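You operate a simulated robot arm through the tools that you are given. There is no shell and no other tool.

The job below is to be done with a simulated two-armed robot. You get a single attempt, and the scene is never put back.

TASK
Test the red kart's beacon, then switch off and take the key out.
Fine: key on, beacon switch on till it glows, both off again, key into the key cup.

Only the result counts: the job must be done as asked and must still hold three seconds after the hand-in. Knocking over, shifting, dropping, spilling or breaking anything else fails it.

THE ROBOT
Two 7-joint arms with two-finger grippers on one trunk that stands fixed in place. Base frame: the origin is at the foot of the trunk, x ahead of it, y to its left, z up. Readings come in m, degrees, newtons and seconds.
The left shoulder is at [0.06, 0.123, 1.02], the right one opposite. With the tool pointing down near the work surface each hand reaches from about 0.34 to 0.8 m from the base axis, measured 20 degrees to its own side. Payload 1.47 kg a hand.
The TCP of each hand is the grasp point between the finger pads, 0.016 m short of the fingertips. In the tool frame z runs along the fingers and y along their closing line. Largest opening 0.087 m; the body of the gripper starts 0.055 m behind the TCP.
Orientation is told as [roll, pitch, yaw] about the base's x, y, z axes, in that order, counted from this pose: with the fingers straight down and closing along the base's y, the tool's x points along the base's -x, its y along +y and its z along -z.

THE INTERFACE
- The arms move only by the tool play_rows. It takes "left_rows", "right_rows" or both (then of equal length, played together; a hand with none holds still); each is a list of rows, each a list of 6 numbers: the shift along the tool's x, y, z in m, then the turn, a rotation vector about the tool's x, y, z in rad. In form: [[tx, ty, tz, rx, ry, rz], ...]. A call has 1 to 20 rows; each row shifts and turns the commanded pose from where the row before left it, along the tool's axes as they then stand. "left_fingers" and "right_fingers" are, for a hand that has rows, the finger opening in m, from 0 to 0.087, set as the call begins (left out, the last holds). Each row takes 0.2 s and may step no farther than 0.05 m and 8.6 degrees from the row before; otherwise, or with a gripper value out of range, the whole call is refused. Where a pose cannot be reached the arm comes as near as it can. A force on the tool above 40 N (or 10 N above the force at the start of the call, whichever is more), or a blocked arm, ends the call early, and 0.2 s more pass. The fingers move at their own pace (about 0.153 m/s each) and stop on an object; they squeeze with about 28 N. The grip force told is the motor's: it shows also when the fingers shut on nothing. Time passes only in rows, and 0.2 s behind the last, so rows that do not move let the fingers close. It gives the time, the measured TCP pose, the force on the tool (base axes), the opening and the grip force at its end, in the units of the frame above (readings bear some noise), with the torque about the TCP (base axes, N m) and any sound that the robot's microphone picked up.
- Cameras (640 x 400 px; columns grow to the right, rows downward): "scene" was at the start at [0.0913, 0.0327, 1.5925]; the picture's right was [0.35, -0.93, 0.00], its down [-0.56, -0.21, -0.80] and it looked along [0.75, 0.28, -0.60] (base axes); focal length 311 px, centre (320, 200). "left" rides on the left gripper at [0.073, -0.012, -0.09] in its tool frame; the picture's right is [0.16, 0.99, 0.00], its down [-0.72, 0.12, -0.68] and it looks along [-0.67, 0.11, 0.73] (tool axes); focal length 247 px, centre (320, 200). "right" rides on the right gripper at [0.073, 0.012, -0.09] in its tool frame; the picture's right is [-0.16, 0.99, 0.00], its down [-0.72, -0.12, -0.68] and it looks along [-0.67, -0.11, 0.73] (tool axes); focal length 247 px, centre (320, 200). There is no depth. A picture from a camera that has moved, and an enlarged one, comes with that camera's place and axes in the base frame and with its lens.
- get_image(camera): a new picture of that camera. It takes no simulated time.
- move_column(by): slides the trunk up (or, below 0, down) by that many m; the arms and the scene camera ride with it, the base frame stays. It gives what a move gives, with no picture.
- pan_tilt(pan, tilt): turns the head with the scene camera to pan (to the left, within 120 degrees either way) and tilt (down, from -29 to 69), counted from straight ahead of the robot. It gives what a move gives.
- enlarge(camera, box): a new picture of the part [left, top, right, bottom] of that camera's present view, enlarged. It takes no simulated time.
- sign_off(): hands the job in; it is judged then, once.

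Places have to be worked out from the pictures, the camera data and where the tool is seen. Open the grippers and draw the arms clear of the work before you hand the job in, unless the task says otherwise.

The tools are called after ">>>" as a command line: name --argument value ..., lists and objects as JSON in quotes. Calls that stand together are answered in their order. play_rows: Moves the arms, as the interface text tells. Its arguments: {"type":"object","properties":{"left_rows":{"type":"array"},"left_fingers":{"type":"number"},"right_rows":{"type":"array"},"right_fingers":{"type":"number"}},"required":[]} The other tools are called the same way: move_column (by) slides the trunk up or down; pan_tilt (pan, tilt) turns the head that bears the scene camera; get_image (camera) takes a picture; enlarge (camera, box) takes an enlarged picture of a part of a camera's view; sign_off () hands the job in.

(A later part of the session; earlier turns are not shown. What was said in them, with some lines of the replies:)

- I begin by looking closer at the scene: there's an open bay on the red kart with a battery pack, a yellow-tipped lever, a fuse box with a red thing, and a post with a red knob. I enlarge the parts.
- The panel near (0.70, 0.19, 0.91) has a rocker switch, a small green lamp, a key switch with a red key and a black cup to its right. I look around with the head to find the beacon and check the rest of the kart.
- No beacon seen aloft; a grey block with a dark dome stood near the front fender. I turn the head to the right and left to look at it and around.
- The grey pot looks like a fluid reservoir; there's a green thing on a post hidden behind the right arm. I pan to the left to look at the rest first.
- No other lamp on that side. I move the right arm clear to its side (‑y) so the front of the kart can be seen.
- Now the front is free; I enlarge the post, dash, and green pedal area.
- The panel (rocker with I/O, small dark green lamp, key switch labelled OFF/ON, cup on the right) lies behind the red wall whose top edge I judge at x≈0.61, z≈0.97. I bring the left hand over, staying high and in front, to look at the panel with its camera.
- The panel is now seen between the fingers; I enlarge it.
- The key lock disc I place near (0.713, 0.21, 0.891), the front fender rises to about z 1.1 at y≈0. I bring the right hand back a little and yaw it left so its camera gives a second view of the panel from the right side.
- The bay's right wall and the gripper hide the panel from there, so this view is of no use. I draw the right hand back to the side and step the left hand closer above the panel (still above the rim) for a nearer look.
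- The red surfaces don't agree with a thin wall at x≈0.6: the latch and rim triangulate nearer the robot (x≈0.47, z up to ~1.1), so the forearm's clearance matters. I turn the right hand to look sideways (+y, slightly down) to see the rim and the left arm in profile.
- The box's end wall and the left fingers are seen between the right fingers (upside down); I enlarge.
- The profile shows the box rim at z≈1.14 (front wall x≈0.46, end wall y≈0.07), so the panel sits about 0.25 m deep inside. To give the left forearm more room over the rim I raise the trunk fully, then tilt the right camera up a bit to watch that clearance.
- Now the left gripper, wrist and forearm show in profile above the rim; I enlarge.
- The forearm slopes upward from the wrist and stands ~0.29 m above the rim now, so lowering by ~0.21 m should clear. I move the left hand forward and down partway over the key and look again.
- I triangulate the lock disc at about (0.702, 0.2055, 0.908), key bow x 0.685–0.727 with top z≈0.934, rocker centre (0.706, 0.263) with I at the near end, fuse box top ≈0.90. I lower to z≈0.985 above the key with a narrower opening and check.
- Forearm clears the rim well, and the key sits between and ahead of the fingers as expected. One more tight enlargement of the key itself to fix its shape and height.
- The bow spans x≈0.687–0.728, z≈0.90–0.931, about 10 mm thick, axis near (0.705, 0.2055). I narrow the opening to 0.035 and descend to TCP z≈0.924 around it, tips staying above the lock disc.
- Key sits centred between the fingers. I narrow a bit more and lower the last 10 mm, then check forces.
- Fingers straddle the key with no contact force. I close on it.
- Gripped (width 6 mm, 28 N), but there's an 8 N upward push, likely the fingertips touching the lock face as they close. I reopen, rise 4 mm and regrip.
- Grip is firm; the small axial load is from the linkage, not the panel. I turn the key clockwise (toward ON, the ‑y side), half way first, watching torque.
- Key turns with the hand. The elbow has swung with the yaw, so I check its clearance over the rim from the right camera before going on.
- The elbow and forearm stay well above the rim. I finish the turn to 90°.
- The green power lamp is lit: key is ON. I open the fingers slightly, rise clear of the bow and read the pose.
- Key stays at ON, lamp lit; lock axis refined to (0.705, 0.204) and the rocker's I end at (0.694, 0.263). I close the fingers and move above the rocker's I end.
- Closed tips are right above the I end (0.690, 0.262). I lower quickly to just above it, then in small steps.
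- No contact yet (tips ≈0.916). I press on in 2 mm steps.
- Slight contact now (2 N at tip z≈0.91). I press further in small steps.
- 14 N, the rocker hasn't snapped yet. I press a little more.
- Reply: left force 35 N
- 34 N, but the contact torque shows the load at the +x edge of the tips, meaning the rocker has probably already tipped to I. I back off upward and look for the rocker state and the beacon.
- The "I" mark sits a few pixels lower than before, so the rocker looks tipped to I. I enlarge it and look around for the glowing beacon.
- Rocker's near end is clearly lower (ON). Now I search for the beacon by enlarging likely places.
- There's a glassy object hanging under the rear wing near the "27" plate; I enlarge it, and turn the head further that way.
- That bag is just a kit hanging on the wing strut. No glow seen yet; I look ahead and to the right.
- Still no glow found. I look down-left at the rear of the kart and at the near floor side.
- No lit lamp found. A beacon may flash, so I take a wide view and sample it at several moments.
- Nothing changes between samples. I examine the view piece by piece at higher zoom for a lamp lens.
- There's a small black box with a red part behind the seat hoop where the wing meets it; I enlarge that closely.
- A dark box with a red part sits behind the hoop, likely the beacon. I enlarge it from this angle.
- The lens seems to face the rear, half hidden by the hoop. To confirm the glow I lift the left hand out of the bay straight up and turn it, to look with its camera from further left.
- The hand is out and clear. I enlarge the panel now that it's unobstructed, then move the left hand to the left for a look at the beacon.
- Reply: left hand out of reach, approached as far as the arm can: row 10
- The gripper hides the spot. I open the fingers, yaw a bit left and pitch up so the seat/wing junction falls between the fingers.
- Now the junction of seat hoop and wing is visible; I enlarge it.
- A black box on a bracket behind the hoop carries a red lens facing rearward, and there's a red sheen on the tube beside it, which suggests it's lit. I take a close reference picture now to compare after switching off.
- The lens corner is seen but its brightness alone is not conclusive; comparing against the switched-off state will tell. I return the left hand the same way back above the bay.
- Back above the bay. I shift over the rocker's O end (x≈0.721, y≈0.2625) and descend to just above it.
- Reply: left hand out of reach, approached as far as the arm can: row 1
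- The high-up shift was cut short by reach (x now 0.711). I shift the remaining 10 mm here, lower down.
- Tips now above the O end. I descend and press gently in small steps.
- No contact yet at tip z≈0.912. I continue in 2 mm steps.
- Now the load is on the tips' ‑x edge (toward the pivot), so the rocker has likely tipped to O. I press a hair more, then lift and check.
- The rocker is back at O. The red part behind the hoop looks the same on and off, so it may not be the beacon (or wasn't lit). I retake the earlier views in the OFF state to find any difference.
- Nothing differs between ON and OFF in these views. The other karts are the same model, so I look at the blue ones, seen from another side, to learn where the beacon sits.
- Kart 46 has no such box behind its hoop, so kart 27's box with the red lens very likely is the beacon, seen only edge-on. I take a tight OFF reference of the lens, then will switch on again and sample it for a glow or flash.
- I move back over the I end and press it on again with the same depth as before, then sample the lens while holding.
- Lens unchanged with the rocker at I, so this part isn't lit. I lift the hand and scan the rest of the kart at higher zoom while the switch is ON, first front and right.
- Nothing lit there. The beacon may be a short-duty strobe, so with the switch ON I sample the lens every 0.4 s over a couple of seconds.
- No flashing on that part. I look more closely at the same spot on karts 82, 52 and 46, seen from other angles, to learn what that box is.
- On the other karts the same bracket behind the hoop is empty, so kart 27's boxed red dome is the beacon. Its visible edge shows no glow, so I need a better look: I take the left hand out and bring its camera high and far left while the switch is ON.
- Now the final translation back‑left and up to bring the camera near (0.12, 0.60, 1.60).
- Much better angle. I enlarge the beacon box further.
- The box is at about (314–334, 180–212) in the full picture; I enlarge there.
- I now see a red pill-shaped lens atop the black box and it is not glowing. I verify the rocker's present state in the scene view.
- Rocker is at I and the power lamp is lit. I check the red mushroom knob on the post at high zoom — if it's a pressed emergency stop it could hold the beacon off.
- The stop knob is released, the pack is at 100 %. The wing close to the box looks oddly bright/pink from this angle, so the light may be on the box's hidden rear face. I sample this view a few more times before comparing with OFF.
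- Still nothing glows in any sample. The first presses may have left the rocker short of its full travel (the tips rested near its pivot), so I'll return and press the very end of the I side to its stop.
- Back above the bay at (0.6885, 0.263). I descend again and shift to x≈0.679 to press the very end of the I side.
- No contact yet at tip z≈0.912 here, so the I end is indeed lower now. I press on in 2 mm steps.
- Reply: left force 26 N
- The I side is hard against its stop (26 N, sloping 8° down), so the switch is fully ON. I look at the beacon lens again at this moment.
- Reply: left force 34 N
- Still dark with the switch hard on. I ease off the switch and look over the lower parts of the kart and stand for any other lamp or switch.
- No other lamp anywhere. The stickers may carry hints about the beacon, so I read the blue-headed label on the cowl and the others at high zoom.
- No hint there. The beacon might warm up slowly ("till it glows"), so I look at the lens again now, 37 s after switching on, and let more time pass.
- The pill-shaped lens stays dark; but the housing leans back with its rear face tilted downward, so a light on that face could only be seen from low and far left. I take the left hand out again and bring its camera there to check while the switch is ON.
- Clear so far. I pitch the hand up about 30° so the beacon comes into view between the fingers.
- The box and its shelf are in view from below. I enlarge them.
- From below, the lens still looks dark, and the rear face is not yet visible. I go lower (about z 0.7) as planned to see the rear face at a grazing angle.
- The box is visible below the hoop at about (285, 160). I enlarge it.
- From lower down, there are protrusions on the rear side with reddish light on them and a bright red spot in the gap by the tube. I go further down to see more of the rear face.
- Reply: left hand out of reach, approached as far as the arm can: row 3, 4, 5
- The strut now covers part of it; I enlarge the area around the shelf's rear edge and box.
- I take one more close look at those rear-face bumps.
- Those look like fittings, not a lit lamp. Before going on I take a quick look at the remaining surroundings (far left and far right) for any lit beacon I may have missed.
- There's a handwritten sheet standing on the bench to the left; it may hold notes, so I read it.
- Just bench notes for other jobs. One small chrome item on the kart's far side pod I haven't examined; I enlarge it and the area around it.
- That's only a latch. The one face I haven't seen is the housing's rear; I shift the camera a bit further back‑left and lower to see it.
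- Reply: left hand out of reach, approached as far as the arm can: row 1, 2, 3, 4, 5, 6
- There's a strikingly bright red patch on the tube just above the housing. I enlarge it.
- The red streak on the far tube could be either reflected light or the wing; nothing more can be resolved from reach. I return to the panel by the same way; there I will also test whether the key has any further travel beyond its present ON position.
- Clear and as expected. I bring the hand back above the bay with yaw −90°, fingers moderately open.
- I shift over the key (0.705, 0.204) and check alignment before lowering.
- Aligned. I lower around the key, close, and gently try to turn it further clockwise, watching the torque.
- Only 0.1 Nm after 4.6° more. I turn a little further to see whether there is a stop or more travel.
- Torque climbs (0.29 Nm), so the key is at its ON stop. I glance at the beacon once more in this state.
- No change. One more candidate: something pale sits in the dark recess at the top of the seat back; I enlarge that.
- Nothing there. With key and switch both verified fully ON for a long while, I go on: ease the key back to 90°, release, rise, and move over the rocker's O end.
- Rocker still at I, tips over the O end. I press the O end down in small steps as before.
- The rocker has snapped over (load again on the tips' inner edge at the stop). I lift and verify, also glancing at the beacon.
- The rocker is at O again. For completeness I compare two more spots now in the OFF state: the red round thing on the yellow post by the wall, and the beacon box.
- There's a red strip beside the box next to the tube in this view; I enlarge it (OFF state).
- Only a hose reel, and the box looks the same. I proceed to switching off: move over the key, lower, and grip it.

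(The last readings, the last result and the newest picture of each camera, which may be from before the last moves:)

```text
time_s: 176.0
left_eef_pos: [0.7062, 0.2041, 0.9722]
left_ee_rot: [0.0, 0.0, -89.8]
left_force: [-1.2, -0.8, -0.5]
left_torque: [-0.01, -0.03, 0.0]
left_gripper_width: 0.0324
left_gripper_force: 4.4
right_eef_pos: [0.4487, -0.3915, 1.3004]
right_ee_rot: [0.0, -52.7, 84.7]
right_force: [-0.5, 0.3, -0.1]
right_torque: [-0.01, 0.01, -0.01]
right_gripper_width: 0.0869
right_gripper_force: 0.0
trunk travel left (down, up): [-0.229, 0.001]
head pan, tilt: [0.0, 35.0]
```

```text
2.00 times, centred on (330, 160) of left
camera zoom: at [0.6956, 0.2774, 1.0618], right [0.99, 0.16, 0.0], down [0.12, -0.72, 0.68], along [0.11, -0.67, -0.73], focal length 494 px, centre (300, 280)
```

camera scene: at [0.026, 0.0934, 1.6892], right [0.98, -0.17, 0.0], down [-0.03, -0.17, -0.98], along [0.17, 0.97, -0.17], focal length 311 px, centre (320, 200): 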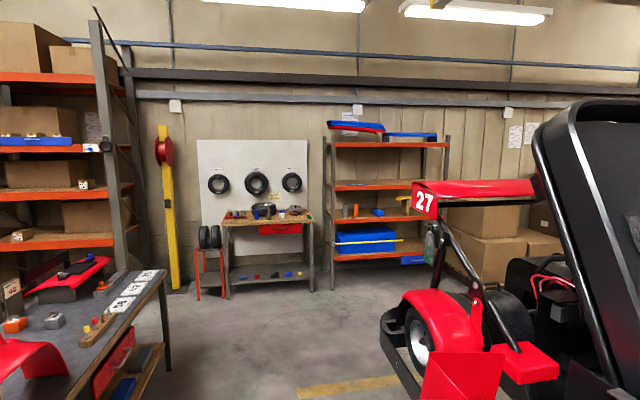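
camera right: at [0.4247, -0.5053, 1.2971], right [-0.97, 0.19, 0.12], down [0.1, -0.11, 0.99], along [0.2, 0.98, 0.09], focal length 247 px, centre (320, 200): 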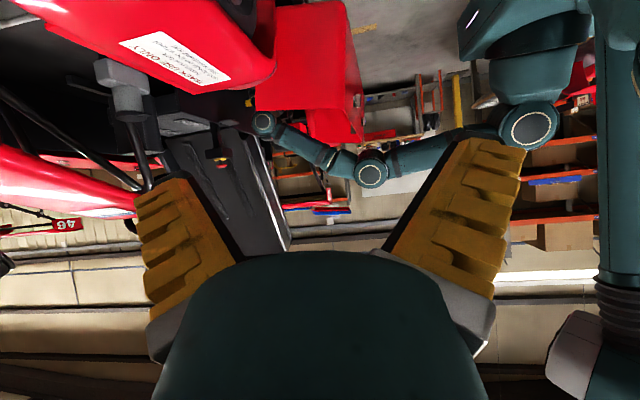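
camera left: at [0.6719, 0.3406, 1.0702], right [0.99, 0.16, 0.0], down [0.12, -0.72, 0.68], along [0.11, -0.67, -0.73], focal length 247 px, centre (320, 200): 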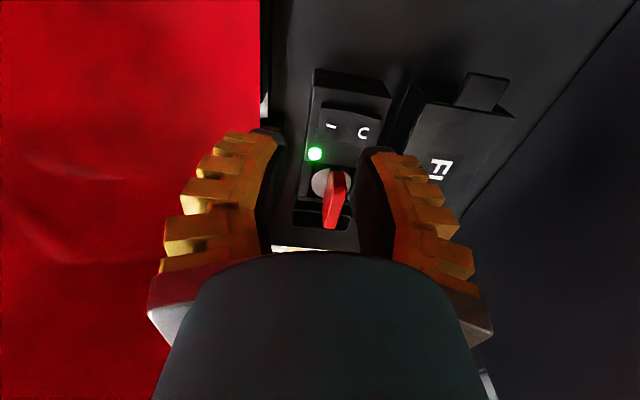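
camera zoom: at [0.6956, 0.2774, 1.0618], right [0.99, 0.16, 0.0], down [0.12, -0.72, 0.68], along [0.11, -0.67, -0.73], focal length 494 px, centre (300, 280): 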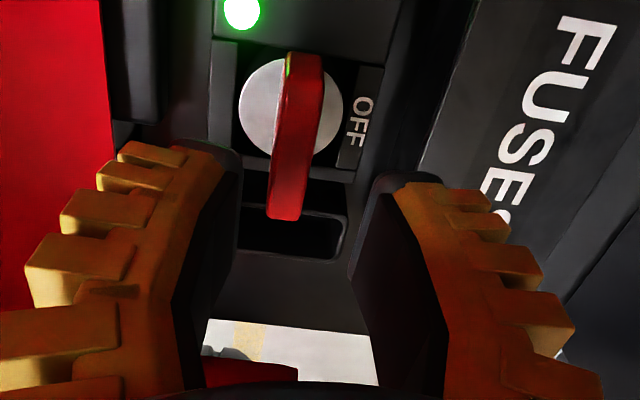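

Aligned with the key. I lower, grip, and turn counter‑clockwise 90° back to OFF.

>>> play_rows --left_rows '[[0, -0.001, 0.016, 0, 0, 0], [0, 0, 0.016, 0, 0, 0], [0, 0, 0.011, 0, 0, 0], [0, 0, 0, 0, 0, 0]]' --left_fingers 0.022

>>> play_rows --left_rows '[[0, 0, 0, 0, 0, 0], [0, 0, 0, 0, 0, 0], [0, 0, 0, 0, 0, 0]]' --left_fingers 0.0

>>> play_rows --left_rows '[[0, 0, 0, 0, 0, -0.131], [0, 0, 0, 0, 0, -0.131], [0, 0, 0, 0, 0, -0.131], [0, 0, 0, 0, 0, -0.131], [0, 0, 0, 0, 0, -0.131], [0, 0, 0, 0, 0, -0.131]]'

>>> enlarge --camera "left" --box '[230, 40, 430, 240]'

```text
time_s: 177.0
left_eef_pos: [0.7053, 0.2014, 0.9285]
left_ee_rot: [0.0, 0.1, -89.9]
left_force: [0.0, 0.1, 0.7]
left_torque: [-0.04, -0.02, 0.01]
left_gripper_width: 0.0285
left_gripper_force: 4.7
right_eef_pos: [0.4485, -0.3911, 1.3]
right_ee_rot: [0.0, -52.7, 84.7]
right_force: [0.1, -0.6, 1.3]
right_torque: [0.0, 0.03, -0.01]
right_gripper_width: 0.0871
right_gripper_force: 0.1
trunk travel left (down, up): [-0.229, 0.001]
head pan, tilt: [0.0, 35.0]
```

```text
time_s: 177.8
left_eef_pos: [0.704, 0.2034, 0.9299]
left_ee_rot: [0.1, -0.1, -89.8]
left_force: [-2.8, -0.1, 6.5]
left_torque: [0.03, 0.07, -0.05]
left_gripper_width: 0.0059
left_gripper_force: 28.0
right_eef_pos: [0.4484, -0.391, 1.2994]
right_ee_rot: [-0.1, -52.6, 84.8]
right_force: [0.7, -0.8, 0.8]
right_torque: [0.01, 0.02, -0.01]
right_gripper_width: 0.0871
right_gripper_force: 0.0
trunk travel left (down, up): [-0.229, 0.001]
head pan, tilt: [0.0, 35.0]
```

```text
time_s: 179.2
left_eef_pos: [0.7053, 0.2031, 0.9295]
left_ee_rot: [0.1, 0.0, -44.6]
left_force: [-0.5, 1.3, 5.8]
left_torque: [0.02, 0.05, -0.01]
left_gripper_width: 0.0061
left_gripper_force: 28.2
right_eef_pos: [0.4489, -0.3916, 1.2981]
right_ee_rot: [0.0, -52.8, 84.9]
right_force: [0.7, -0.3, 0.4]
right_torque: [0.01, 0.0, -0.02]
right_gripper_width: 0.0868
right_gripper_force: 0.0
trunk travel left (down, up): [-0.229, 0.001]
head pan, tilt: [0.0, 35.0]
```

```text
2.00 times, centred on (330, 140) of left
camera zoom: at [0.6465, 0.2476, 1.0195], right [0.58, 0.81, 0.0], down [0.6, -0.43, 0.68], along [0.55, -0.39, -0.73], focal length 494 px, centre (300, 320)
```

zoom: 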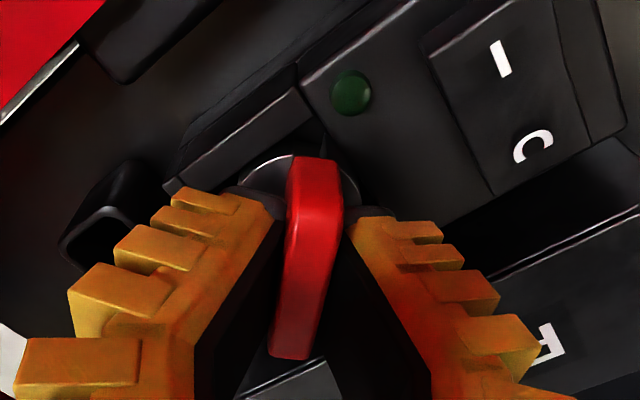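

The lamp has gone out at the half way. I finish the turn to OFF, nudging slightly to the stop.

>>> play_rows --left_rows '[[0, 0, 0, 0, 0, -0.131], [0, 0, 0, 0, 0, -0.131], [0, 0, 0, 0, 0, -0.131], [0, 0, 0, 0, 0, -0.131], [0, 0, 0, 0, 0, -0.131], [0, 0, 0, 0, 0, -0.131], [0, 0, 0, 0, 0, -0.03]]'

>>> enlarge --camera "left" --box '[230, 40, 430, 240]'

>>> enlarge --camera "scene" --box '[200, 235, 320, 315]'

>>> enlarge --camera "right" --box '[240, 60, 440, 250]'

```text
time_s: 180.8
left_eef_pos: [0.7047, 0.203, 0.9294]
left_ee_rot: [0.0, 0.0, 2.2]
left_force: [2.4, 2.7, 5.6]
left_torque: [0.0, -0.03, 0.0]
left_gripper_width: 0.0058
left_gripper_force: 27.2
right_eef_pos: [0.4488, -0.3915, 1.3001]
right_ee_rot: [0.0, -52.6, 84.9]
right_force: [-0.9, -1.2, 0.9]
right_torque: [-0.02, -0.01, 0.04]
right_gripper_width: 0.0868
right_gripper_force: 0.0
trunk travel left (down, up): [-0.229, 0.001]
head pan, tilt: [0.0, 35.0]
```

```text
2.00 times, centred on (330, 140) of left
camera zoom: at [0.6342, 0.1904, 1.0193], right [-0.2, 0.98, 0.0], down [0.72, 0.14, 0.68], along [0.67, 0.13, -0.73], focal length 494 px, centre (300, 320)
```

zoom: 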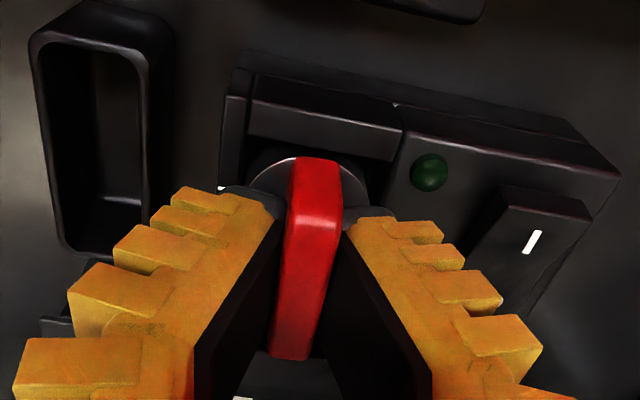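

```text
5.00 times, centred on (260, 275) of scene
camera zoom: at [0.0974, 0.0018, 1.6491], right [0.0, -1.0, 0.0], down [-0.57, 0.0, -0.82], along [0.82, 0.0, -0.57], focal length 1553 px, centre (620, -175)
```

zoom: 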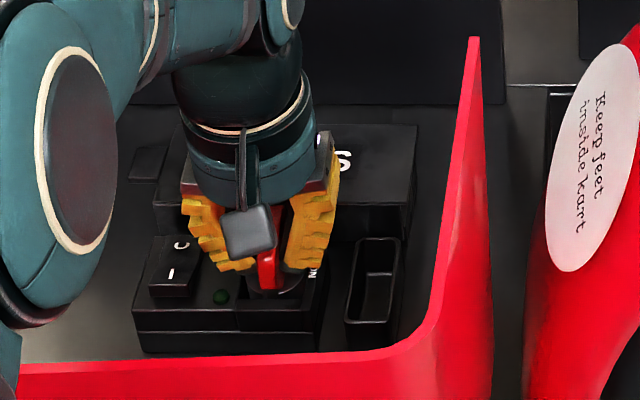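

```text
2.11 times, centred on (340, 155) of right
camera zoom: at [0.4263, -0.5047, 1.2968], right [-0.97, 0.19, 0.13], down [0.11, -0.11, 0.99], along [0.2, 0.98, 0.09], focal length 520 px, centre (278, 295)
```

zoom: 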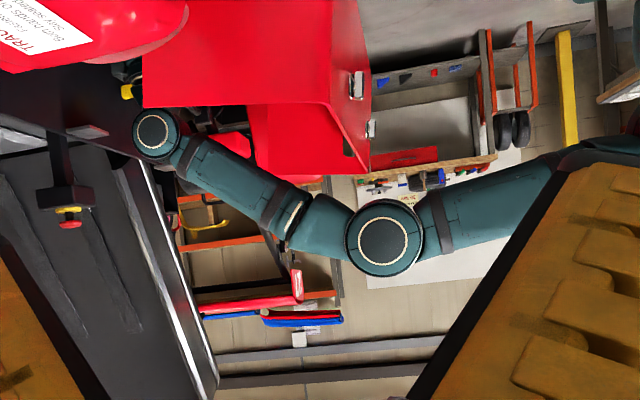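

Key is at OFF and the lamp is dark. Now I pull straight up in small steps.

>>> play_rows --left_rows '[[0, 0, -0.005, 0, 0, 0], [0, 0, -0.005, 0, 0, 0], [0, 0, -0.005, 0, 0, 0]]'

>>> enlarge --camera "left" --box '[230, 40, 430, 240]'

>>> enlarge --camera "scene" --box '[220, 250, 310, 310]'

```text
time_s: 181.6
left_eef_pos: [0.7052, 0.2041, 0.944]
left_ee_rot: [0.0, 0.0, 2.1]
left_force: [0.2, -0.8, -0.7]
left_torque: [0.01, -0.01, -0.01]
left_gripper_width: 0.0061
left_gripper_force: 27.7
right_eef_pos: [0.4491, -0.3907, 1.2987]
right_ee_rot: [0.0, -52.7, 84.8]
right_force: [0.4, -0.4, -0.2]
right_torque: [0.0, -0.01, -0.01]
right_gripper_width: 0.0872
right_gripper_force: 0.1
trunk travel left (down, up): [-0.229, 0.001]
head pan, tilt: [0.0, 35.0]
```

```text
2.00 times, centred on (330, 140) of left
camera zoom: at [0.6343, 0.1905, 1.0338], right [-0.19, 0.98, 0.0], down [0.72, 0.14, 0.68], along [0.67, 0.13, -0.73], focal length 494 px, centre (300, 320)
```

zoom: 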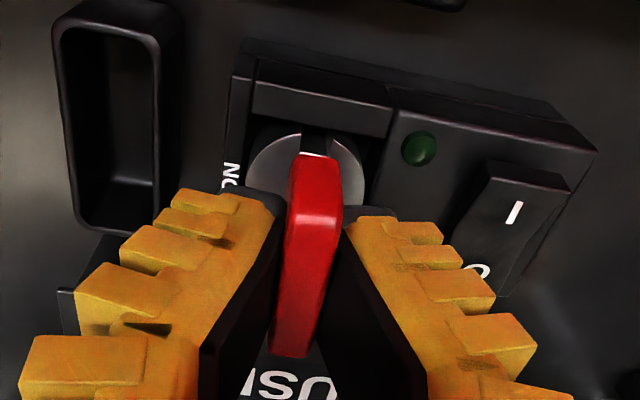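

```text
6.67 times, centred on (265, 280) of scene
camera zoom: at [0.0979, 0.0019, 1.6491], right [0.0, -1.0, 0.0], down [-0.57, 0.0, -0.82], along [0.82, 0.0, -0.57], focal length 2071 px, centre (687, -333)
```

zoom: 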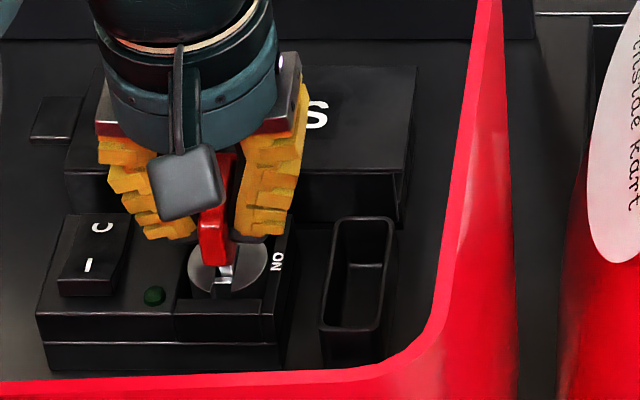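

The key lifts freely, its steel blade shows. I raise it further until the blade is clear of the lock and look.

>>> play_rows --left_rows '[[0, 0, -0.008, 0, 0, 0], [0, 0, -0.01, 0, 0, 0], [0, 0, -0.012, 0, 0, 0], [0, 0, -0.015, 0, 0, 0], [0, 0, 0, 0, 0, 0]]'

>>> enlarge --camera "left" --box '[220, 20, 420, 220]'

>>> enlarge --camera "scene" --box '[220, 240, 310, 310]'

```text
time_s: 182.8
left_eef_pos: [0.7059, 0.204, 0.9887]
left_ee_rot: [0.0, 0.0, 2.2]
left_force: [-0.3, -0.4, -0.2]
left_torque: [0.04, -0.04, 0.0]
left_gripper_width: 0.0061
left_gripper_force: 28.3
right_eef_pos: [0.4491, -0.3907, 1.2993]
right_ee_rot: [0.0, -52.7, 84.6]
right_force: [0.1, 0.6, -0.3]
right_torque: [0.03, 0.02, 0.0]
right_gripper_width: 0.087
right_gripper_force: 0.1
trunk travel left (down, up): [-0.229, 0.001]
head pan, tilt: [0.0, 35.0]
```

```text
2.00 times, centred on (320, 120) of left
camera zoom: at [0.635, 0.1905, 1.0791], right [-0.19, 0.98, 0.0], down [0.72, 0.14, 0.68], along [0.67, 0.13, -0.73], focal length 494 px, centre (320, 360)
```

zoom: 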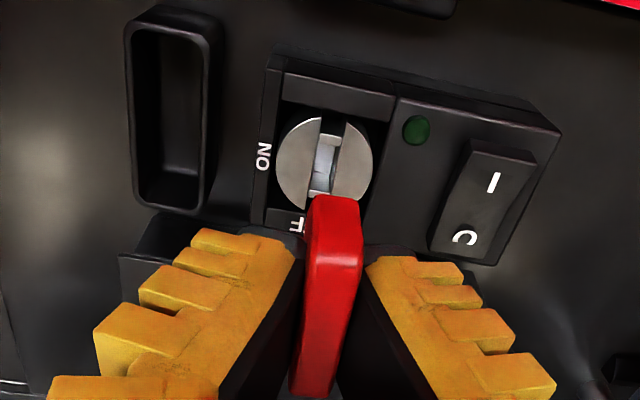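

```text
5.71 times, centred on (265, 275) of scene
camera zoom: at [0.0982, 0.0019, 1.649], right [0.0, -1.0, 0.0], down [-0.57, 0.0, -0.82], along [0.82, 0.0, -0.57], focal length 1775 px, centre (634, -229)
```

zoom: 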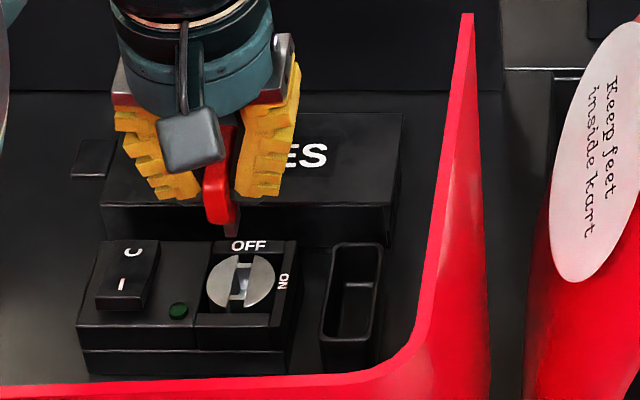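

The key is out (blade about 17 mm below the bow). The cup's inside is about 56×22 mm centred at (0.705, 0.149), rim z≈0.889. I straighten yaw and move the key sideways above the cup.

>>> play_rows --left_rows '[[0, 0, 0, 0, 0, 0.038], [0.0003, -0.018, 0, 0, 0, 0], [0.0003, -0.018, 0, 0, 0, 0], [0.0002, -0.0185, 0, 0, 0, 0], [0, 0, 0, 0, 0, 0]]'

>>> enlarge --camera "left" --box '[220, 20, 420, 220]'

>>> enlarge --camera "scene" --box '[230, 240, 320, 310]'

```text
time_s: 184.0
left_eef_pos: [0.7041, 0.1485, 0.989]
left_ee_rot: [0.1, 0.0, -0.2]
left_force: [0.4, -0.7, 0.2]
left_torque: [0.0, -0.02, -0.02]
left_gripper_width: 0.006
left_gripper_force: 28.0
right_eef_pos: [0.4501, -0.3914, 1.2993]
right_ee_rot: [0.0, -52.7, 84.8]
right_force: [0.0, 0.0, 0.2]
right_torque: [-0.03, 0.0, 0.0]
right_gripper_width: 0.0867
right_gripper_force: 0.1
trunk travel left (down, up): [-0.229, 0.001]
head pan, tilt: [0.0, 35.0]
```

```text
2.00 times, centred on (320, 120) of left
camera zoom: at [0.6329, 0.1387, 1.0788], right [-0.16, 0.99, 0.0], down [0.72, 0.11, 0.68], along [0.67, 0.11, -0.73], focal length 494 px, centre (320, 360)
```

zoom: 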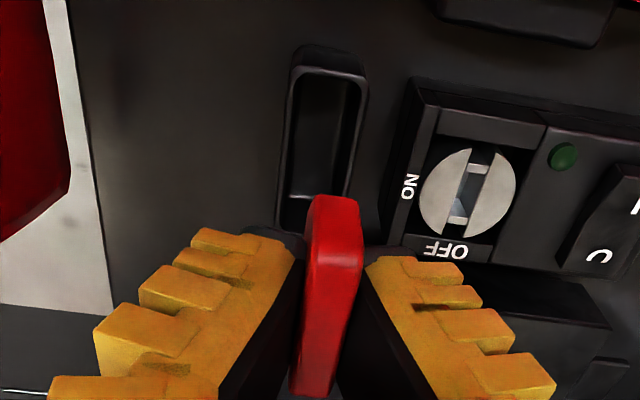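

```text
5.71 times, centred on (275, 275) of scene
camera zoom: at [0.0979, 0.0023, 1.6491], right [0.0, -1.0, 0.0], down [-0.57, 0.0, -0.82], along [0.82, 0.0, -0.57], focal length 1775 px, centre (577, -229)
```

zoom: 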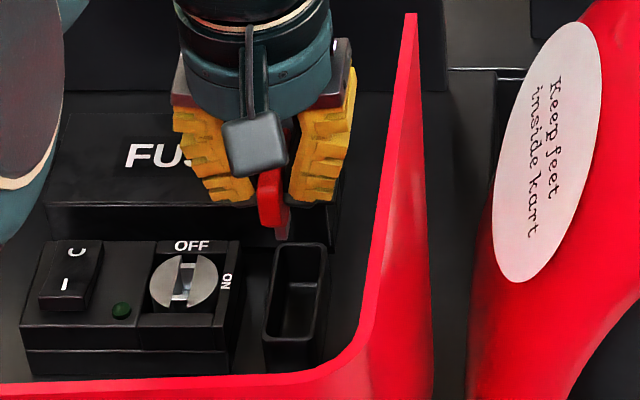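

Key is over the cup centre. I lower it most of the way and look.

>>> play_rows --left_rows '[[0, 0.0006, 0.02, 0, 0, 0], [0, 0, 0.02, 0, 0, 0], [0, 0, 0.015, 0, 0, 0], [0, 0, 0, 0, 0, 0]]'

>>> enlarge --camera "left" --box '[230, 40, 430, 240]'

>>> enlarge --camera "scene" --box '[230, 250, 310, 310]'

```text
time_s: 185.0
left_eef_pos: [0.7049, 0.1499, 0.9337]
left_ee_rot: [-0.1, 0.0, -0.1]
left_force: [0.6, -0.2, -0.8]
left_torque: [0.01, -0.01, -0.02]
left_gripper_width: 0.006
left_gripper_force: 27.7
right_eef_pos: [0.4488, -0.3914, 1.3005]
right_ee_rot: [0.0, -52.7, 84.8]
right_force: [0.8, 0.2, -0.3]
right_torque: [0.0, -0.02, -0.03]
right_gripper_width: 0.0869
right_gripper_force: 0.0
trunk travel left (down, up): [-0.229, 0.001]
head pan, tilt: [0.0, 35.0]
```

```text
2.00 times, centred on (330, 140) of left
camera zoom: at [0.6332, 0.1393, 1.0241], right [-0.16, 0.99, 0.0], down [0.72, 0.11, 0.68], along [0.67, 0.11, -0.73], focal length 494 px, centre (300, 320)
```

zoom: 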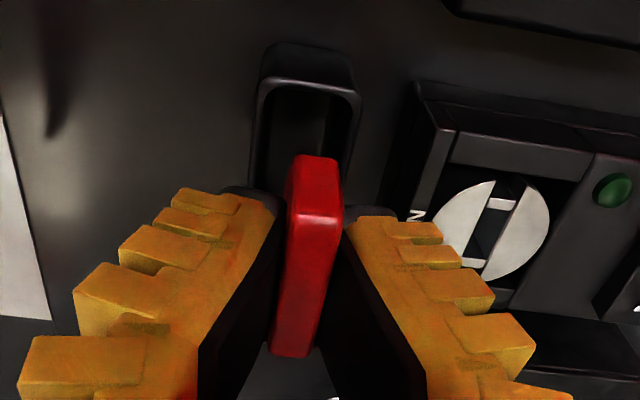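

```text
6.67 times, centred on (270, 280) of scene
camera zoom: at [0.0976, 0.0017, 1.6491], right [0.0, -1.0, 0.0], down [-0.57, 0.0, -0.82], along [0.82, 0.0, -0.57], focal length 2071 px, centre (653, -333)
```

zoom: 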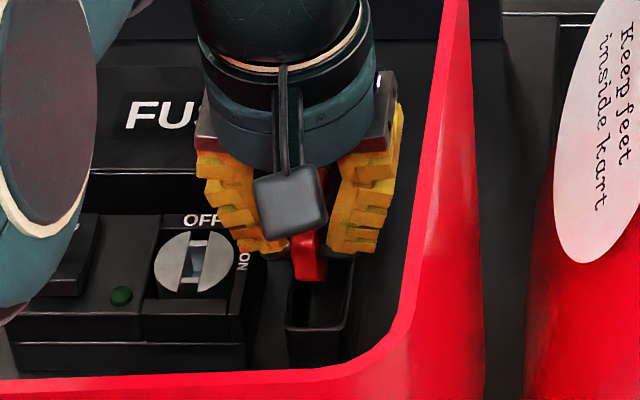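

Key lies along the cup's mouth, perhaps 2 mm to the +y side. I correct by −2 mm and lower until the fingertips are just above the rim, watching the force.

>>> play_rows --left_rows '[[0, -0.002, 0, 0, 0, 0], [0, 0, 0.006, 0, 0, 0], [0, 0, 0.005, 0, 0, 0], [0, 0, 0.004, 0, 0, 0]]'

>>> enlarge --camera "left" --box '[230, 40, 430, 240]'

>>> enlarge --camera "scene" --box '[230, 250, 310, 310]'

```text
time_s: 186.0
left_eef_pos: [0.7039, 0.1478, 0.9185]
left_ee_rot: [0.0, 0.0, -0.1]
left_force: [0.2, 0.8, -0.2]
left_torque: [-0.02, 0.01, -0.02]
left_gripper_width: 0.0061
left_gripper_force: 28.2
right_eef_pos: [0.4486, -0.3909, 1.2995]
right_ee_rot: [-0.1, -52.7, 84.9]
right_force: [-0.2, 0.1, -0.6]
right_torque: [-0.02, 0.0, 0.05]
right_gripper_width: 0.087
right_gripper_force: 0.1
trunk travel left (down, up): [-0.229, 0.001]
head pan, tilt: [0.0, 35.0]
```

```text
2.00 times, centred on (330, 140) of left
camera zoom: at [0.6332, 0.1375, 1.009], right [-0.16, 0.99, 0.0], down [0.72, 0.11, 0.68], along [0.67, 0.11, -0.73], focal length 494 px, centre (300, 320)
```

zoom: 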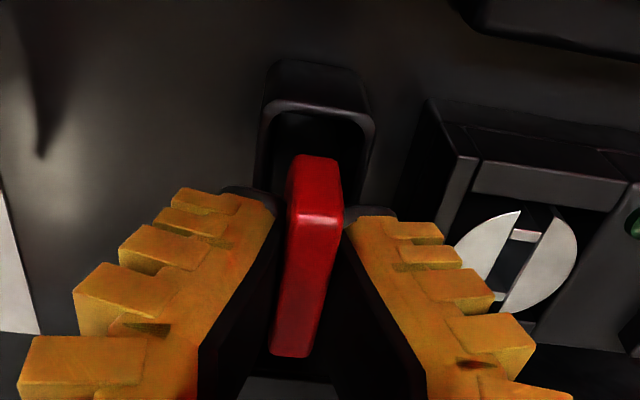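

```text
6.67 times, centred on (270, 280) of scene
camera zoom: at [0.098, 0.0018, 1.6491], right [0.0, -1.0, 0.0], down [-0.57, 0.0, -0.82], along [0.82, 0.0, -0.57], focal length 2071 px, centre (653, -333)
```

zoom: 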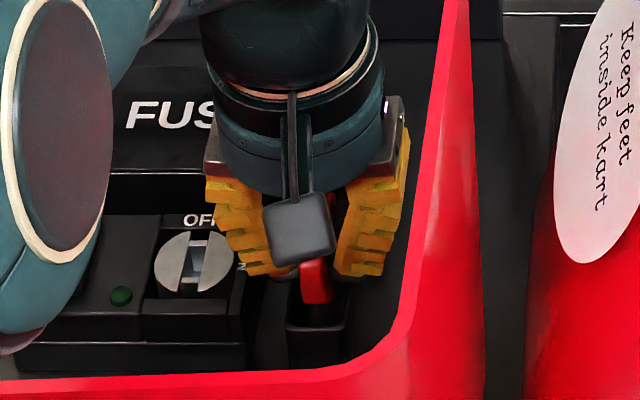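

No contact yet; the bow's lower edge is at the rim level. I lower 7 mm more.

>>> play_rows --left_rows '[[0, 0, 0.003, 0, 0, 0], [0, 0, 0.002, 0, 0, 0], [0, 0, 0.002, 0, 0, 0]]'

>>> enlarge --camera "left" --box '[230, 40, 430, 240]'

>>> enlarge --camera "scene" --box '[245, 265, 295, 305]'

```text
time_s: 186.8
left_eef_pos: [0.7051, 0.1484, 0.9125]
left_ee_rot: [0.1, -0.1, -0.1]
left_force: [0.8, 0.8, -0.8]
left_torque: [0.0, 0.05, -0.02]
left_gripper_width: 0.0062
left_gripper_force: 28.1
right_eef_pos: [0.4488, -0.3917, 1.3]
right_ee_rot: [0.0, -52.6, 84.7]
right_force: [-0.5, 0.7, 0.5]
right_torque: [0.01, -0.03, 0.0]
right_gripper_width: 0.087
right_gripper_force: 0.1
trunk travel left (down, up): [-0.229, 0.001]
head pan, tilt: [0.0, 35.0]
```

```text
2.00 times, centred on (330, 140) of left
camera zoom: at [0.6331, 0.1374, 1.002], right [-0.16, 0.99, 0.0], down [0.72, 0.11, 0.68], along [0.67, 0.11, -0.73], focal length 494 px, centre (300, 320)
```

zoom: 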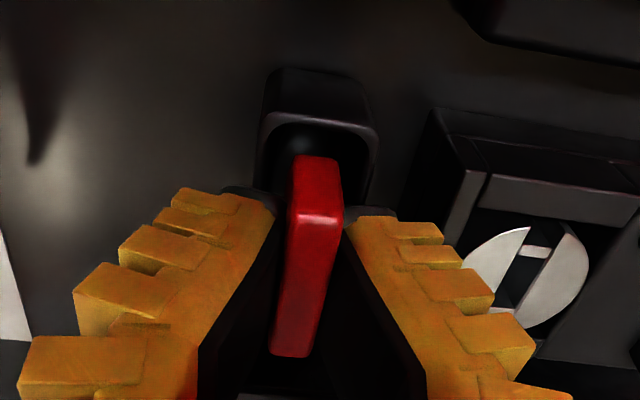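

```text
10.00 times, centred on (270, 285) of scene
camera zoom: at [0.098, 0.0018, 1.6491], right [0.0, -1.0, 0.0], down [-0.57, 0.0, -0.82], along [0.82, 0.0, -0.57], focal length 3106 px, centre (820, -650)
```

zoom: 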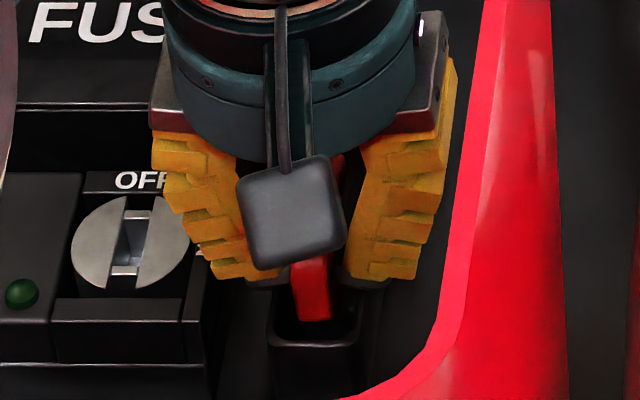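

The bow's lower part is inside the cup's mouth, fingertips just above the rim. I open the fingers only a little so as not to touch the lock housing, and wait.

>>> play_rows --left_rows '[[0, 0, 0, 0, 0, 0], [0, 0, 0, 0, 0, 0], [0, 0, 0, 0, 0, 0]]' --left_fingers 0.012

>>> enlarge --camera "left" --box '[230, 40, 430, 240]'

>>> enlarge --camera "scene" --box '[245, 265, 295, 305]'

```text
time_s: 187.6
left_eef_pos: [0.7052, 0.1485, 0.9124]
left_ee_rot: [-0.2, 0.0, -0.1]
left_force: [-0.7, 1.0, -0.6]
left_torque: [-0.01, 0.03, 0.01]
left_gripper_width: 0.0187
left_gripper_force: 5.2
right_eef_pos: [0.4485, -0.3916, 1.2984]
right_ee_rot: [0.0, -52.7, 84.8]
right_force: [-0.5, -0.2, -0.6]
right_torque: [-0.04, 0.04, 0.02]
right_gripper_width: 0.0869
right_gripper_force: 0.0
trunk travel left (down, up): [-0.229, 0.001]
head pan, tilt: [0.0, 35.0]
```

```text
2.00 times, centred on (330, 140) of left
camera zoom: at [0.633, 0.1374, 1.0021], right [-0.16, 0.99, 0.0], down [0.72, 0.11, 0.68], along [0.67, 0.11, -0.73], focal length 494 px, centre (300, 320)
```

zoom: 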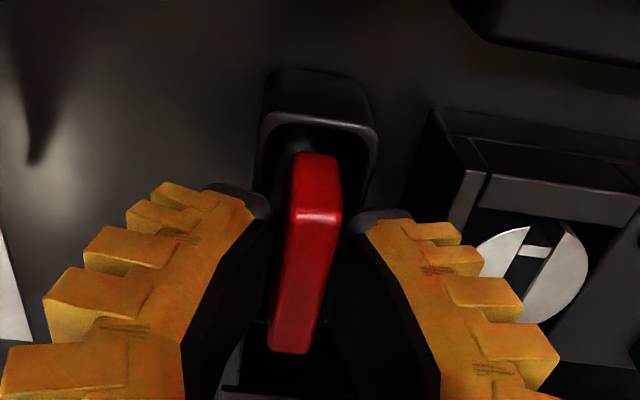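

```text
10.00 times, centred on (270, 285) of scene
camera zoom: at [0.0979, 0.0018, 1.6491], right [0.0, -1.0, 0.0], down [-0.57, 0.0, -0.82], along [0.82, 0.0, -0.57], focal length 3106 px, centre (820, -650)
```

zoom: 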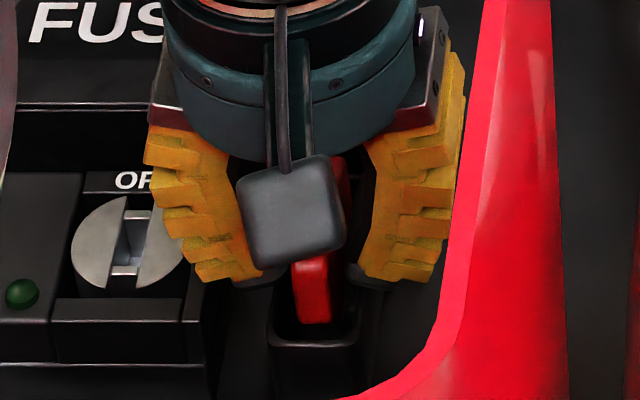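

The key has settled a few millimetres in the cup and stands free. I raise the hand straight up carefully.

>>> play_rows --left_rows '[[0, 0, -0.006, 0, 0, 0], [0, 0, -0.01, 0, 0, 0], [0, 0, -0.015, 0, 0, 0], [0, 0, -0.02, 0, 0, 0], [0, 0, -0.025, 0, 0, 0], [0, 0, 0, 0, 0, 0]]'

>>> enlarge --camera "left" --box '[220, 20, 420, 220]'

>>> enlarge --camera "scene" --box '[220, 250, 300, 310]'

```text
time_s: 189.0
left_eef_pos: [0.7047, 0.1491, 0.9887]
left_ee_rot: [0.0, -0.1, -0.1]
left_force: [-0.4, -0.6, 0.2]
left_torque: [-0.01, 0.01, -0.03]
left_gripper_width: 0.0188
left_gripper_force: 4.9
right_eef_pos: [0.4501, -0.3901, 1.2989]
right_ee_rot: [0.0, -52.7, 84.7]
right_force: [0.1, 0.7, 0.3]
right_torque: [-0.01, -0.03, -0.01]
right_gripper_width: 0.087
right_gripper_force: 0.1
trunk travel left (down, up): [-0.229, 0.001]
head pan, tilt: [0.0, 35.0]
```

```text
2.00 times, centred on (320, 120) of left
camera zoom: at [0.6335, 0.1374, 1.0783], right [-0.16, 0.99, 0.0], down [0.72, 0.11, 0.68], along [0.67, 0.11, -0.73], focal length 494 px, centre (320, 360)
```

zoom: 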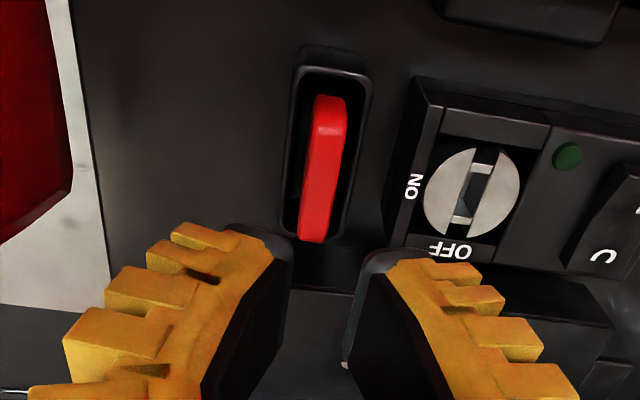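

```text
6.67 times, centred on (260, 280) of scene
camera zoom: at [0.0984, 0.0019, 1.649], right [0.0, -1.0, 0.0], down [-0.57, 0.0, -0.82], along [0.82, 0.0, -0.57], focal length 2071 px, centre (720, -333)
```

zoom: 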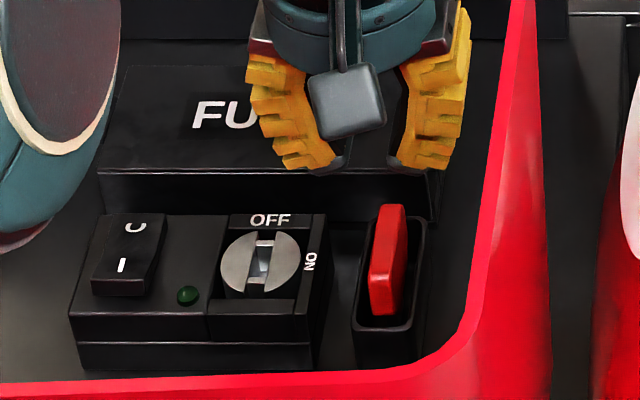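

The key stands in the cup, lock at OFF, rocker at O, lamp dark. While withdrawing the hand I pass by the low-left viewpoint once more, to compare the bright red streak on the far tube now that everything is off.

>>> play_rows --left_rows '[[0, 0, -0.045, 0, 0, 0], [0, 0, -0.045, 0, 0, 0], [0.004, 0.0228, -0.0437, 0, 0, 0], [0.004, 0.0228, -0.0437, 0, 0, 0], [0.004, 0.0228, -0.0437, 0, 0, 0], [0.004, 0.0228, -0.0437, 0, 0, 0], [0.004, 0.0228, -0.0437, 0, 0, 0], [0.0341, 0.0269, -0.0074, 0, 0, 0], [0.0341, 0.0269, -0.0074, 0, 0, 0], [0.0341, 0.0269, -0.0074, 0, 0, 0], [0.0341, 0.0269, -0.0074, 0, 0, 0], [0.0341, 0.0269, -0.0074, 0, 0, 0], [0.0341, 0.0269, -0.0074, 0, 0, 0], [0.0341, 0.0269, -0.0074, 0, 0, 0], [0, 0, 0, 0, -0.1309, 0], [0, 0, 0, 0, -0.1309, 0], [0, 0, 0, 0, -0.1309, 0], [0, 0, 0, 0, -0.1309, 0], [0, 0, 0, 0, -0.1309, 0], [0, 0, 0, 0, -0.1309, 0]]'

>>> play_rows --left_rows '[[0, 0, 0, -0.0823, 0, -0.0823], [0, 0, 0, -0.0823, 0, -0.0823], [0, 0, 0, -0.0823, 0, -0.0823], [0.0125, 0.0438, 0.0032, 0, 0, 0], [0.0125, 0.0438, 0.0032, 0, 0, 0], [0.0125, 0.0438, 0.0032, 0, 0, 0], [0.0125, 0.0438, 0.0032, 0, 0, 0], [0.0125, 0.0438, 0.0032, 0, 0, 0], [0.0125, 0.0438, 0.0032, 0, 0, 0], [0.0125, 0.0438, 0.0032, 0, 0, 0], [0.0125, 0.0438, 0.0032, 0, 0, 0], [0, 0, 0, 0, -0.13, 0], [0, 0, 0, 0, -0.13, 0], [0, 0, 0, 0, -0.13, 0], [0, 0, 0, 0, -0.13, 0], [0, 0, 0, 0, -0.13, 0], [0, 0, 0, 0, -0.13, 0]]' --left_fingers 0.087

>>> play_rows --left_rows '[[0.0405, 0.0066, -0.01136, 0, 0, 0], [0.0405, 0.0066, -0.01136, 0, 0, 0], [0.0405, 0.0066, -0.01136, 0, 0, 0], [0.0405, 0.0066, -0.01136, 0, 0, 0], [0.0405, 0.0066, -0.01136, 0, 0, 0], [0.0405, 0.0066, -0.01136, 0, 0, 0], [0.0405, 0.0066, -0.01136, 0, 0, 0], [0.0405, 0.0066, -0.01136, 0, 0, 0], [0.0405, 0.0066, -0.01136, 0, 0, 0], [0.0405, 0.0066, -0.01136, 0, 0, 0]]'

>>> get_image --camera "left"

>>> enlarge --camera "left" --box '[250, 130, 350, 210]'

>>> enlarge --camera "left" --box '[276, 170, 304, 206]'

```text
time_s: 193.2
left_eef_pos: [0.4466, 0.4502, 1.3492]
left_ee_rot: [0.1, -45.1, -0.2]
left_force: [-0.3, -0.3, -1.0]
left_torque: [0.02, -0.01, 0.0]
left_gripper_width: 0.0189
left_gripper_force: 4.8
right_eef_pos: [0.4488, -0.39, 1.2997]
right_ee_rot: [0.0, -52.7, 84.9]
right_force: [0.4, 0.3, -0.5]
right_torque: [0.02, 0.0, -0.01]
right_gripper_width: 0.087
right_gripper_force: 0.0
trunk travel left (down, up): [-0.229, 0.001]
head pan, tilt: [0.0, 35.0]
```

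```text
time_s: 196.8
left_eef_pos: [0.2772, 0.7633, 1.2604]
left_ee_rot: [12.2, -89.9, 7.7]
left_force: [-0.5, 0.6, -0.6]
left_torque: [-0.01, -0.01, 0.0]
left_gripper_width: 0.0869
left_gripper_force: 0.0
right_eef_pos: [0.45, -0.3913, 1.3001]
right_ee_rot: [0.0, -52.6, 84.8]
right_force: [-0.2, -0.2, 1.2]
right_torque: [0.0, -0.01, -0.02]
right_gripper_width: 0.087
right_gripper_force: 0.0
trunk travel left (down, up): [-0.229, 0.001]
head pan, tilt: [0.0, 35.0]
```

```text
time_s: 199.0
left_eef_pos: [0.1459, 0.7868, 0.8573]
left_ee_rot: [34.1, -89.7, -14.1]
left_force: [-0.1, 0.5, 0.3]
left_torque: [0.04, -0.05, 0.0]
left_gripper_width: 0.0869
left_gripper_force: 0.1
right_eef_pos: [0.4499, -0.3908, 1.3]
right_ee_rot: [0.2, -52.7, 84.7]
right_force: [-0.2, 1.0, -0.5]
right_torque: [0.0, 0.0, 0.01]
right_gripper_width: 0.0867
right_gripper_force: 0.1
trunk travel left (down, up): [-0.229, 0.001]
head pan, tilt: [0.0, 35.0]
```

```text
taken
camera left: at [0.0668, 0.7455, 0.7843], right [-0.34, 0.93, -0.16], down [-0.68, -0.12, 0.73], along [0.66, 0.35, 0.67], focal length 247 px, centre (320, 200)
```

left: 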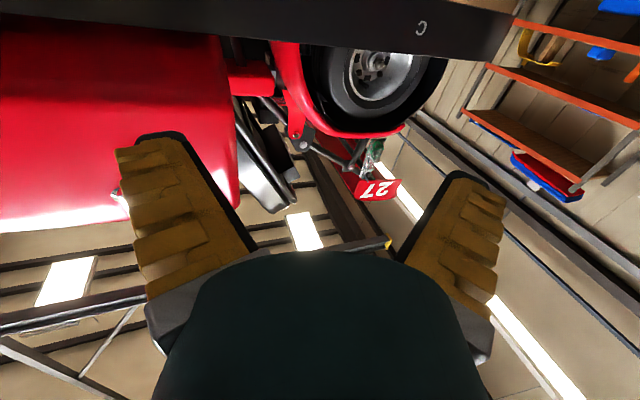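

```text
5.00 times, centred on (300, 170) of left
camera zoom: at [0.0668, 0.7455, 0.7843], right [-0.34, 0.93, -0.16], down [-0.68, -0.12, 0.73], along [0.66, 0.35, 0.67], focal length 1235 px, centre (420, 350)
```

zoom: 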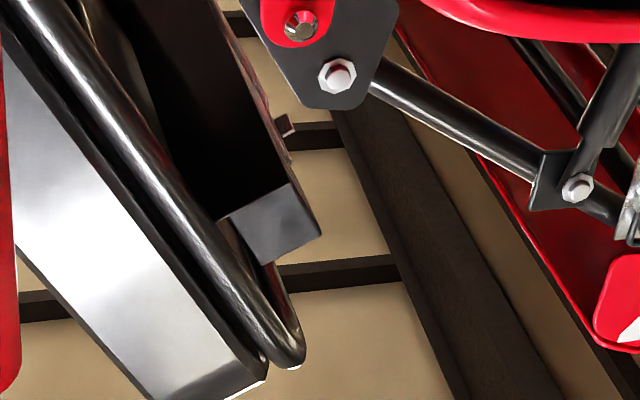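

```text
11.11 times, centred on (290, 188) of left
camera zoom: at [0.0668, 0.7455, 0.7843], right [-0.34, 0.93, -0.16], down [-0.68, -0.12, 0.73], along [0.66, 0.35, 0.67], focal length 2744 px, centre (653, 333)
```

zoom: 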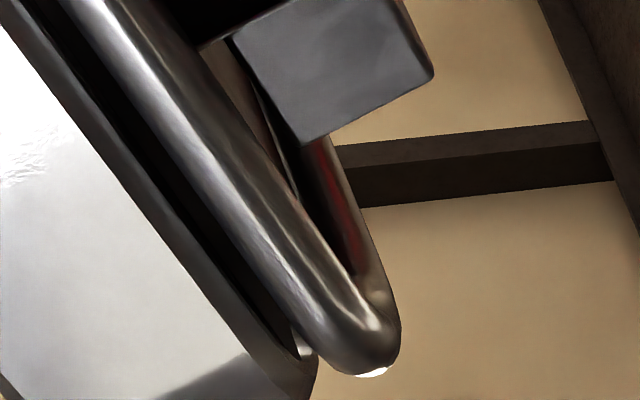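

Decisive: with everything off the bright red streak on the far tube is gone (only a dull sheen left), so the beacon had indeed been glowing while switched on. I bring the left arm up to a clear pose and check the panel one last time.

>>> play_rows --left_rows '[[-0.0405, -0.0066, 0.01136, 0, 0, 0], [-0.0405, -0.0066, 0.01136, 0, 0, 0], [-0.0405, -0.0066, 0.01136, 0, 0, 0], [-0.0405, -0.0066, 0.01136, 0, 0, 0], [-0.0405, -0.0066, 0.01136, 0, 0, 0], [-0.0405, -0.0066, 0.01136, 0, 0, 0], [-0.0405, -0.0066, 0.01136, 0, 0, 0], [-0.0405, -0.0066, 0.01136, 0, 0, 0], [-0.0405, -0.0066, 0.01136, 0, 0, 0], [-0.0405, -0.0066, 0.01136, 0, 0, 0], [0, 0, 0, 0, 0.13, 0], [0, 0, 0, 0, 0.13, 0], [0, 0, 0, 0, 0.13, 0], [0, 0, 0, 0, 0.13, 0], [0, 0, 0, 0, 0.13, 0], [0, 0, 0, 0, 0.13, 0]]'

>>> pan_tilt --pan 10 --tilt 38

>>> get_image --camera "scene"

>>> enlarge --camera "scene" --box '[250, 220, 350, 290]'

```text
time_s: 202.4
left_eef_pos: [0.2774, 0.7631, 1.2604]
left_ee_rot: [0.0, -44.9, 19.9]
left_force: [-0.6, 1.2, -0.5]
left_torque: [-0.02, 0.02, -0.04]
left_gripper_width: 0.087
left_gripper_force: 0.0
right_eef_pos: [0.4504, -0.3911, 1.299]
right_ee_rot: [0.0, -52.7, 84.7]
right_force: [-0.3, 1.1, 0.6]
right_torque: [0.02, 0.02, 0.0]
right_gripper_width: 0.087
right_gripper_force: 0.0
trunk travel left (down, up): [-0.229, 0.001]
head pan, tilt: [0.0, 35.0]
```

```text
time_s: 203.2
left_eef_pos: [0.2771, 0.762, 1.2595]
left_ee_rot: [0.0, -45.1, 19.9]
left_force: [-0.3, -0.4, 0.2]
left_torque: [-0.01, 0.02, -0.02]
left_gripper_width: 0.0869
left_gripper_force: 0.1
right_eef_pos: [0.4484, -0.3905, 1.3]
right_ee_rot: [0.0, -52.7, 84.8]
right_force: [-0.2, 0.7, -0.9]
right_torque: [0.01, 0.02, -0.01]
right_gripper_width: 0.087
right_gripper_force: 0.0
trunk travel left (down, up): [-0.229, 0.001]
head pan, tilt: [10.0, 38.0]
```

```text
taken
camera scene: at [0.0947, 0.0168, 1.6445], right [0.17, -0.98, 0.0], down [-0.61, -0.11, -0.79], along [0.78, 0.14, -0.62], focal length 311 px, centre (320, 200)
```

scene: 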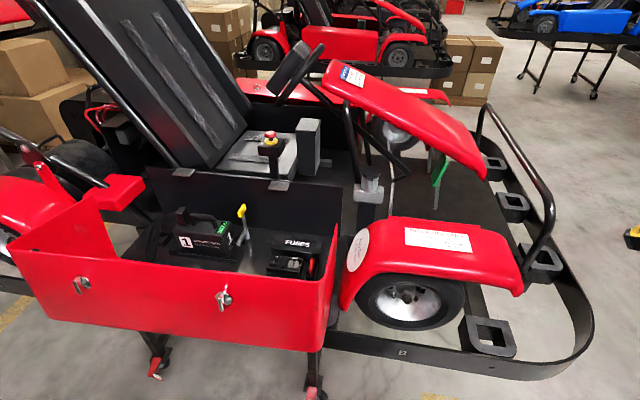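

```text
5.71 times, centred on (300, 255) of scene
camera zoom: at [0.0947, 0.0168, 1.6445], right [0.17, -0.98, 0.0], down [-0.61, -0.11, -0.79], along [0.78, 0.14, -0.62], focal length 1775 px, centre (434, -114)
```

zoom: 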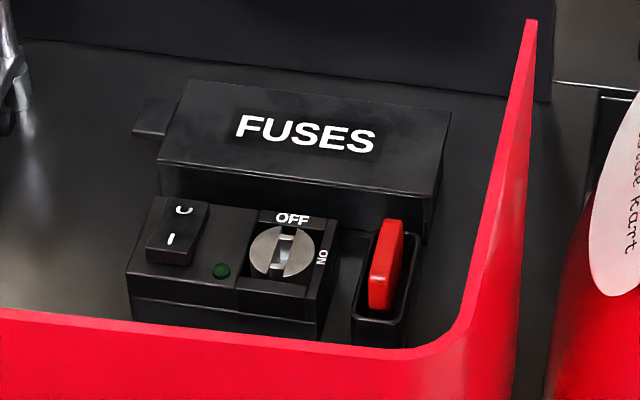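

The key sits in the cup, the lock is at OFF, the rocker at O with the lamp dark, nothing else has moved, and both arms are clear with open grippers. I hand the job in.

>>> sign_off

```text
The job is handed in.
```

I tested the beacon, switched both controls off again and put the key in the key cup. The job is handed in.

- **Test:** With the key at ON the green lamp on the panel lit, and I then pressed the beacon switch to I.
- **Beacon glow:** I never saw the beacon lens itself light up. It sits behind the seat hoop, and the part I could see looked the same on and off. I judge that it glowed from a bright red streak on the tube next to it. The streak was there with both controls on and had gone when I looked from the same spot with both off.
- **End state:** The beacon switch is at O, the lock is at OFF and the panel lamp is dark. The key stands upright in the cup. Nothing else on the kart looked moved in the last picture, and both arms are clear with their grippers open.

Finding the glow took several tries, so I switched the beacon on twice before the final switch-off.
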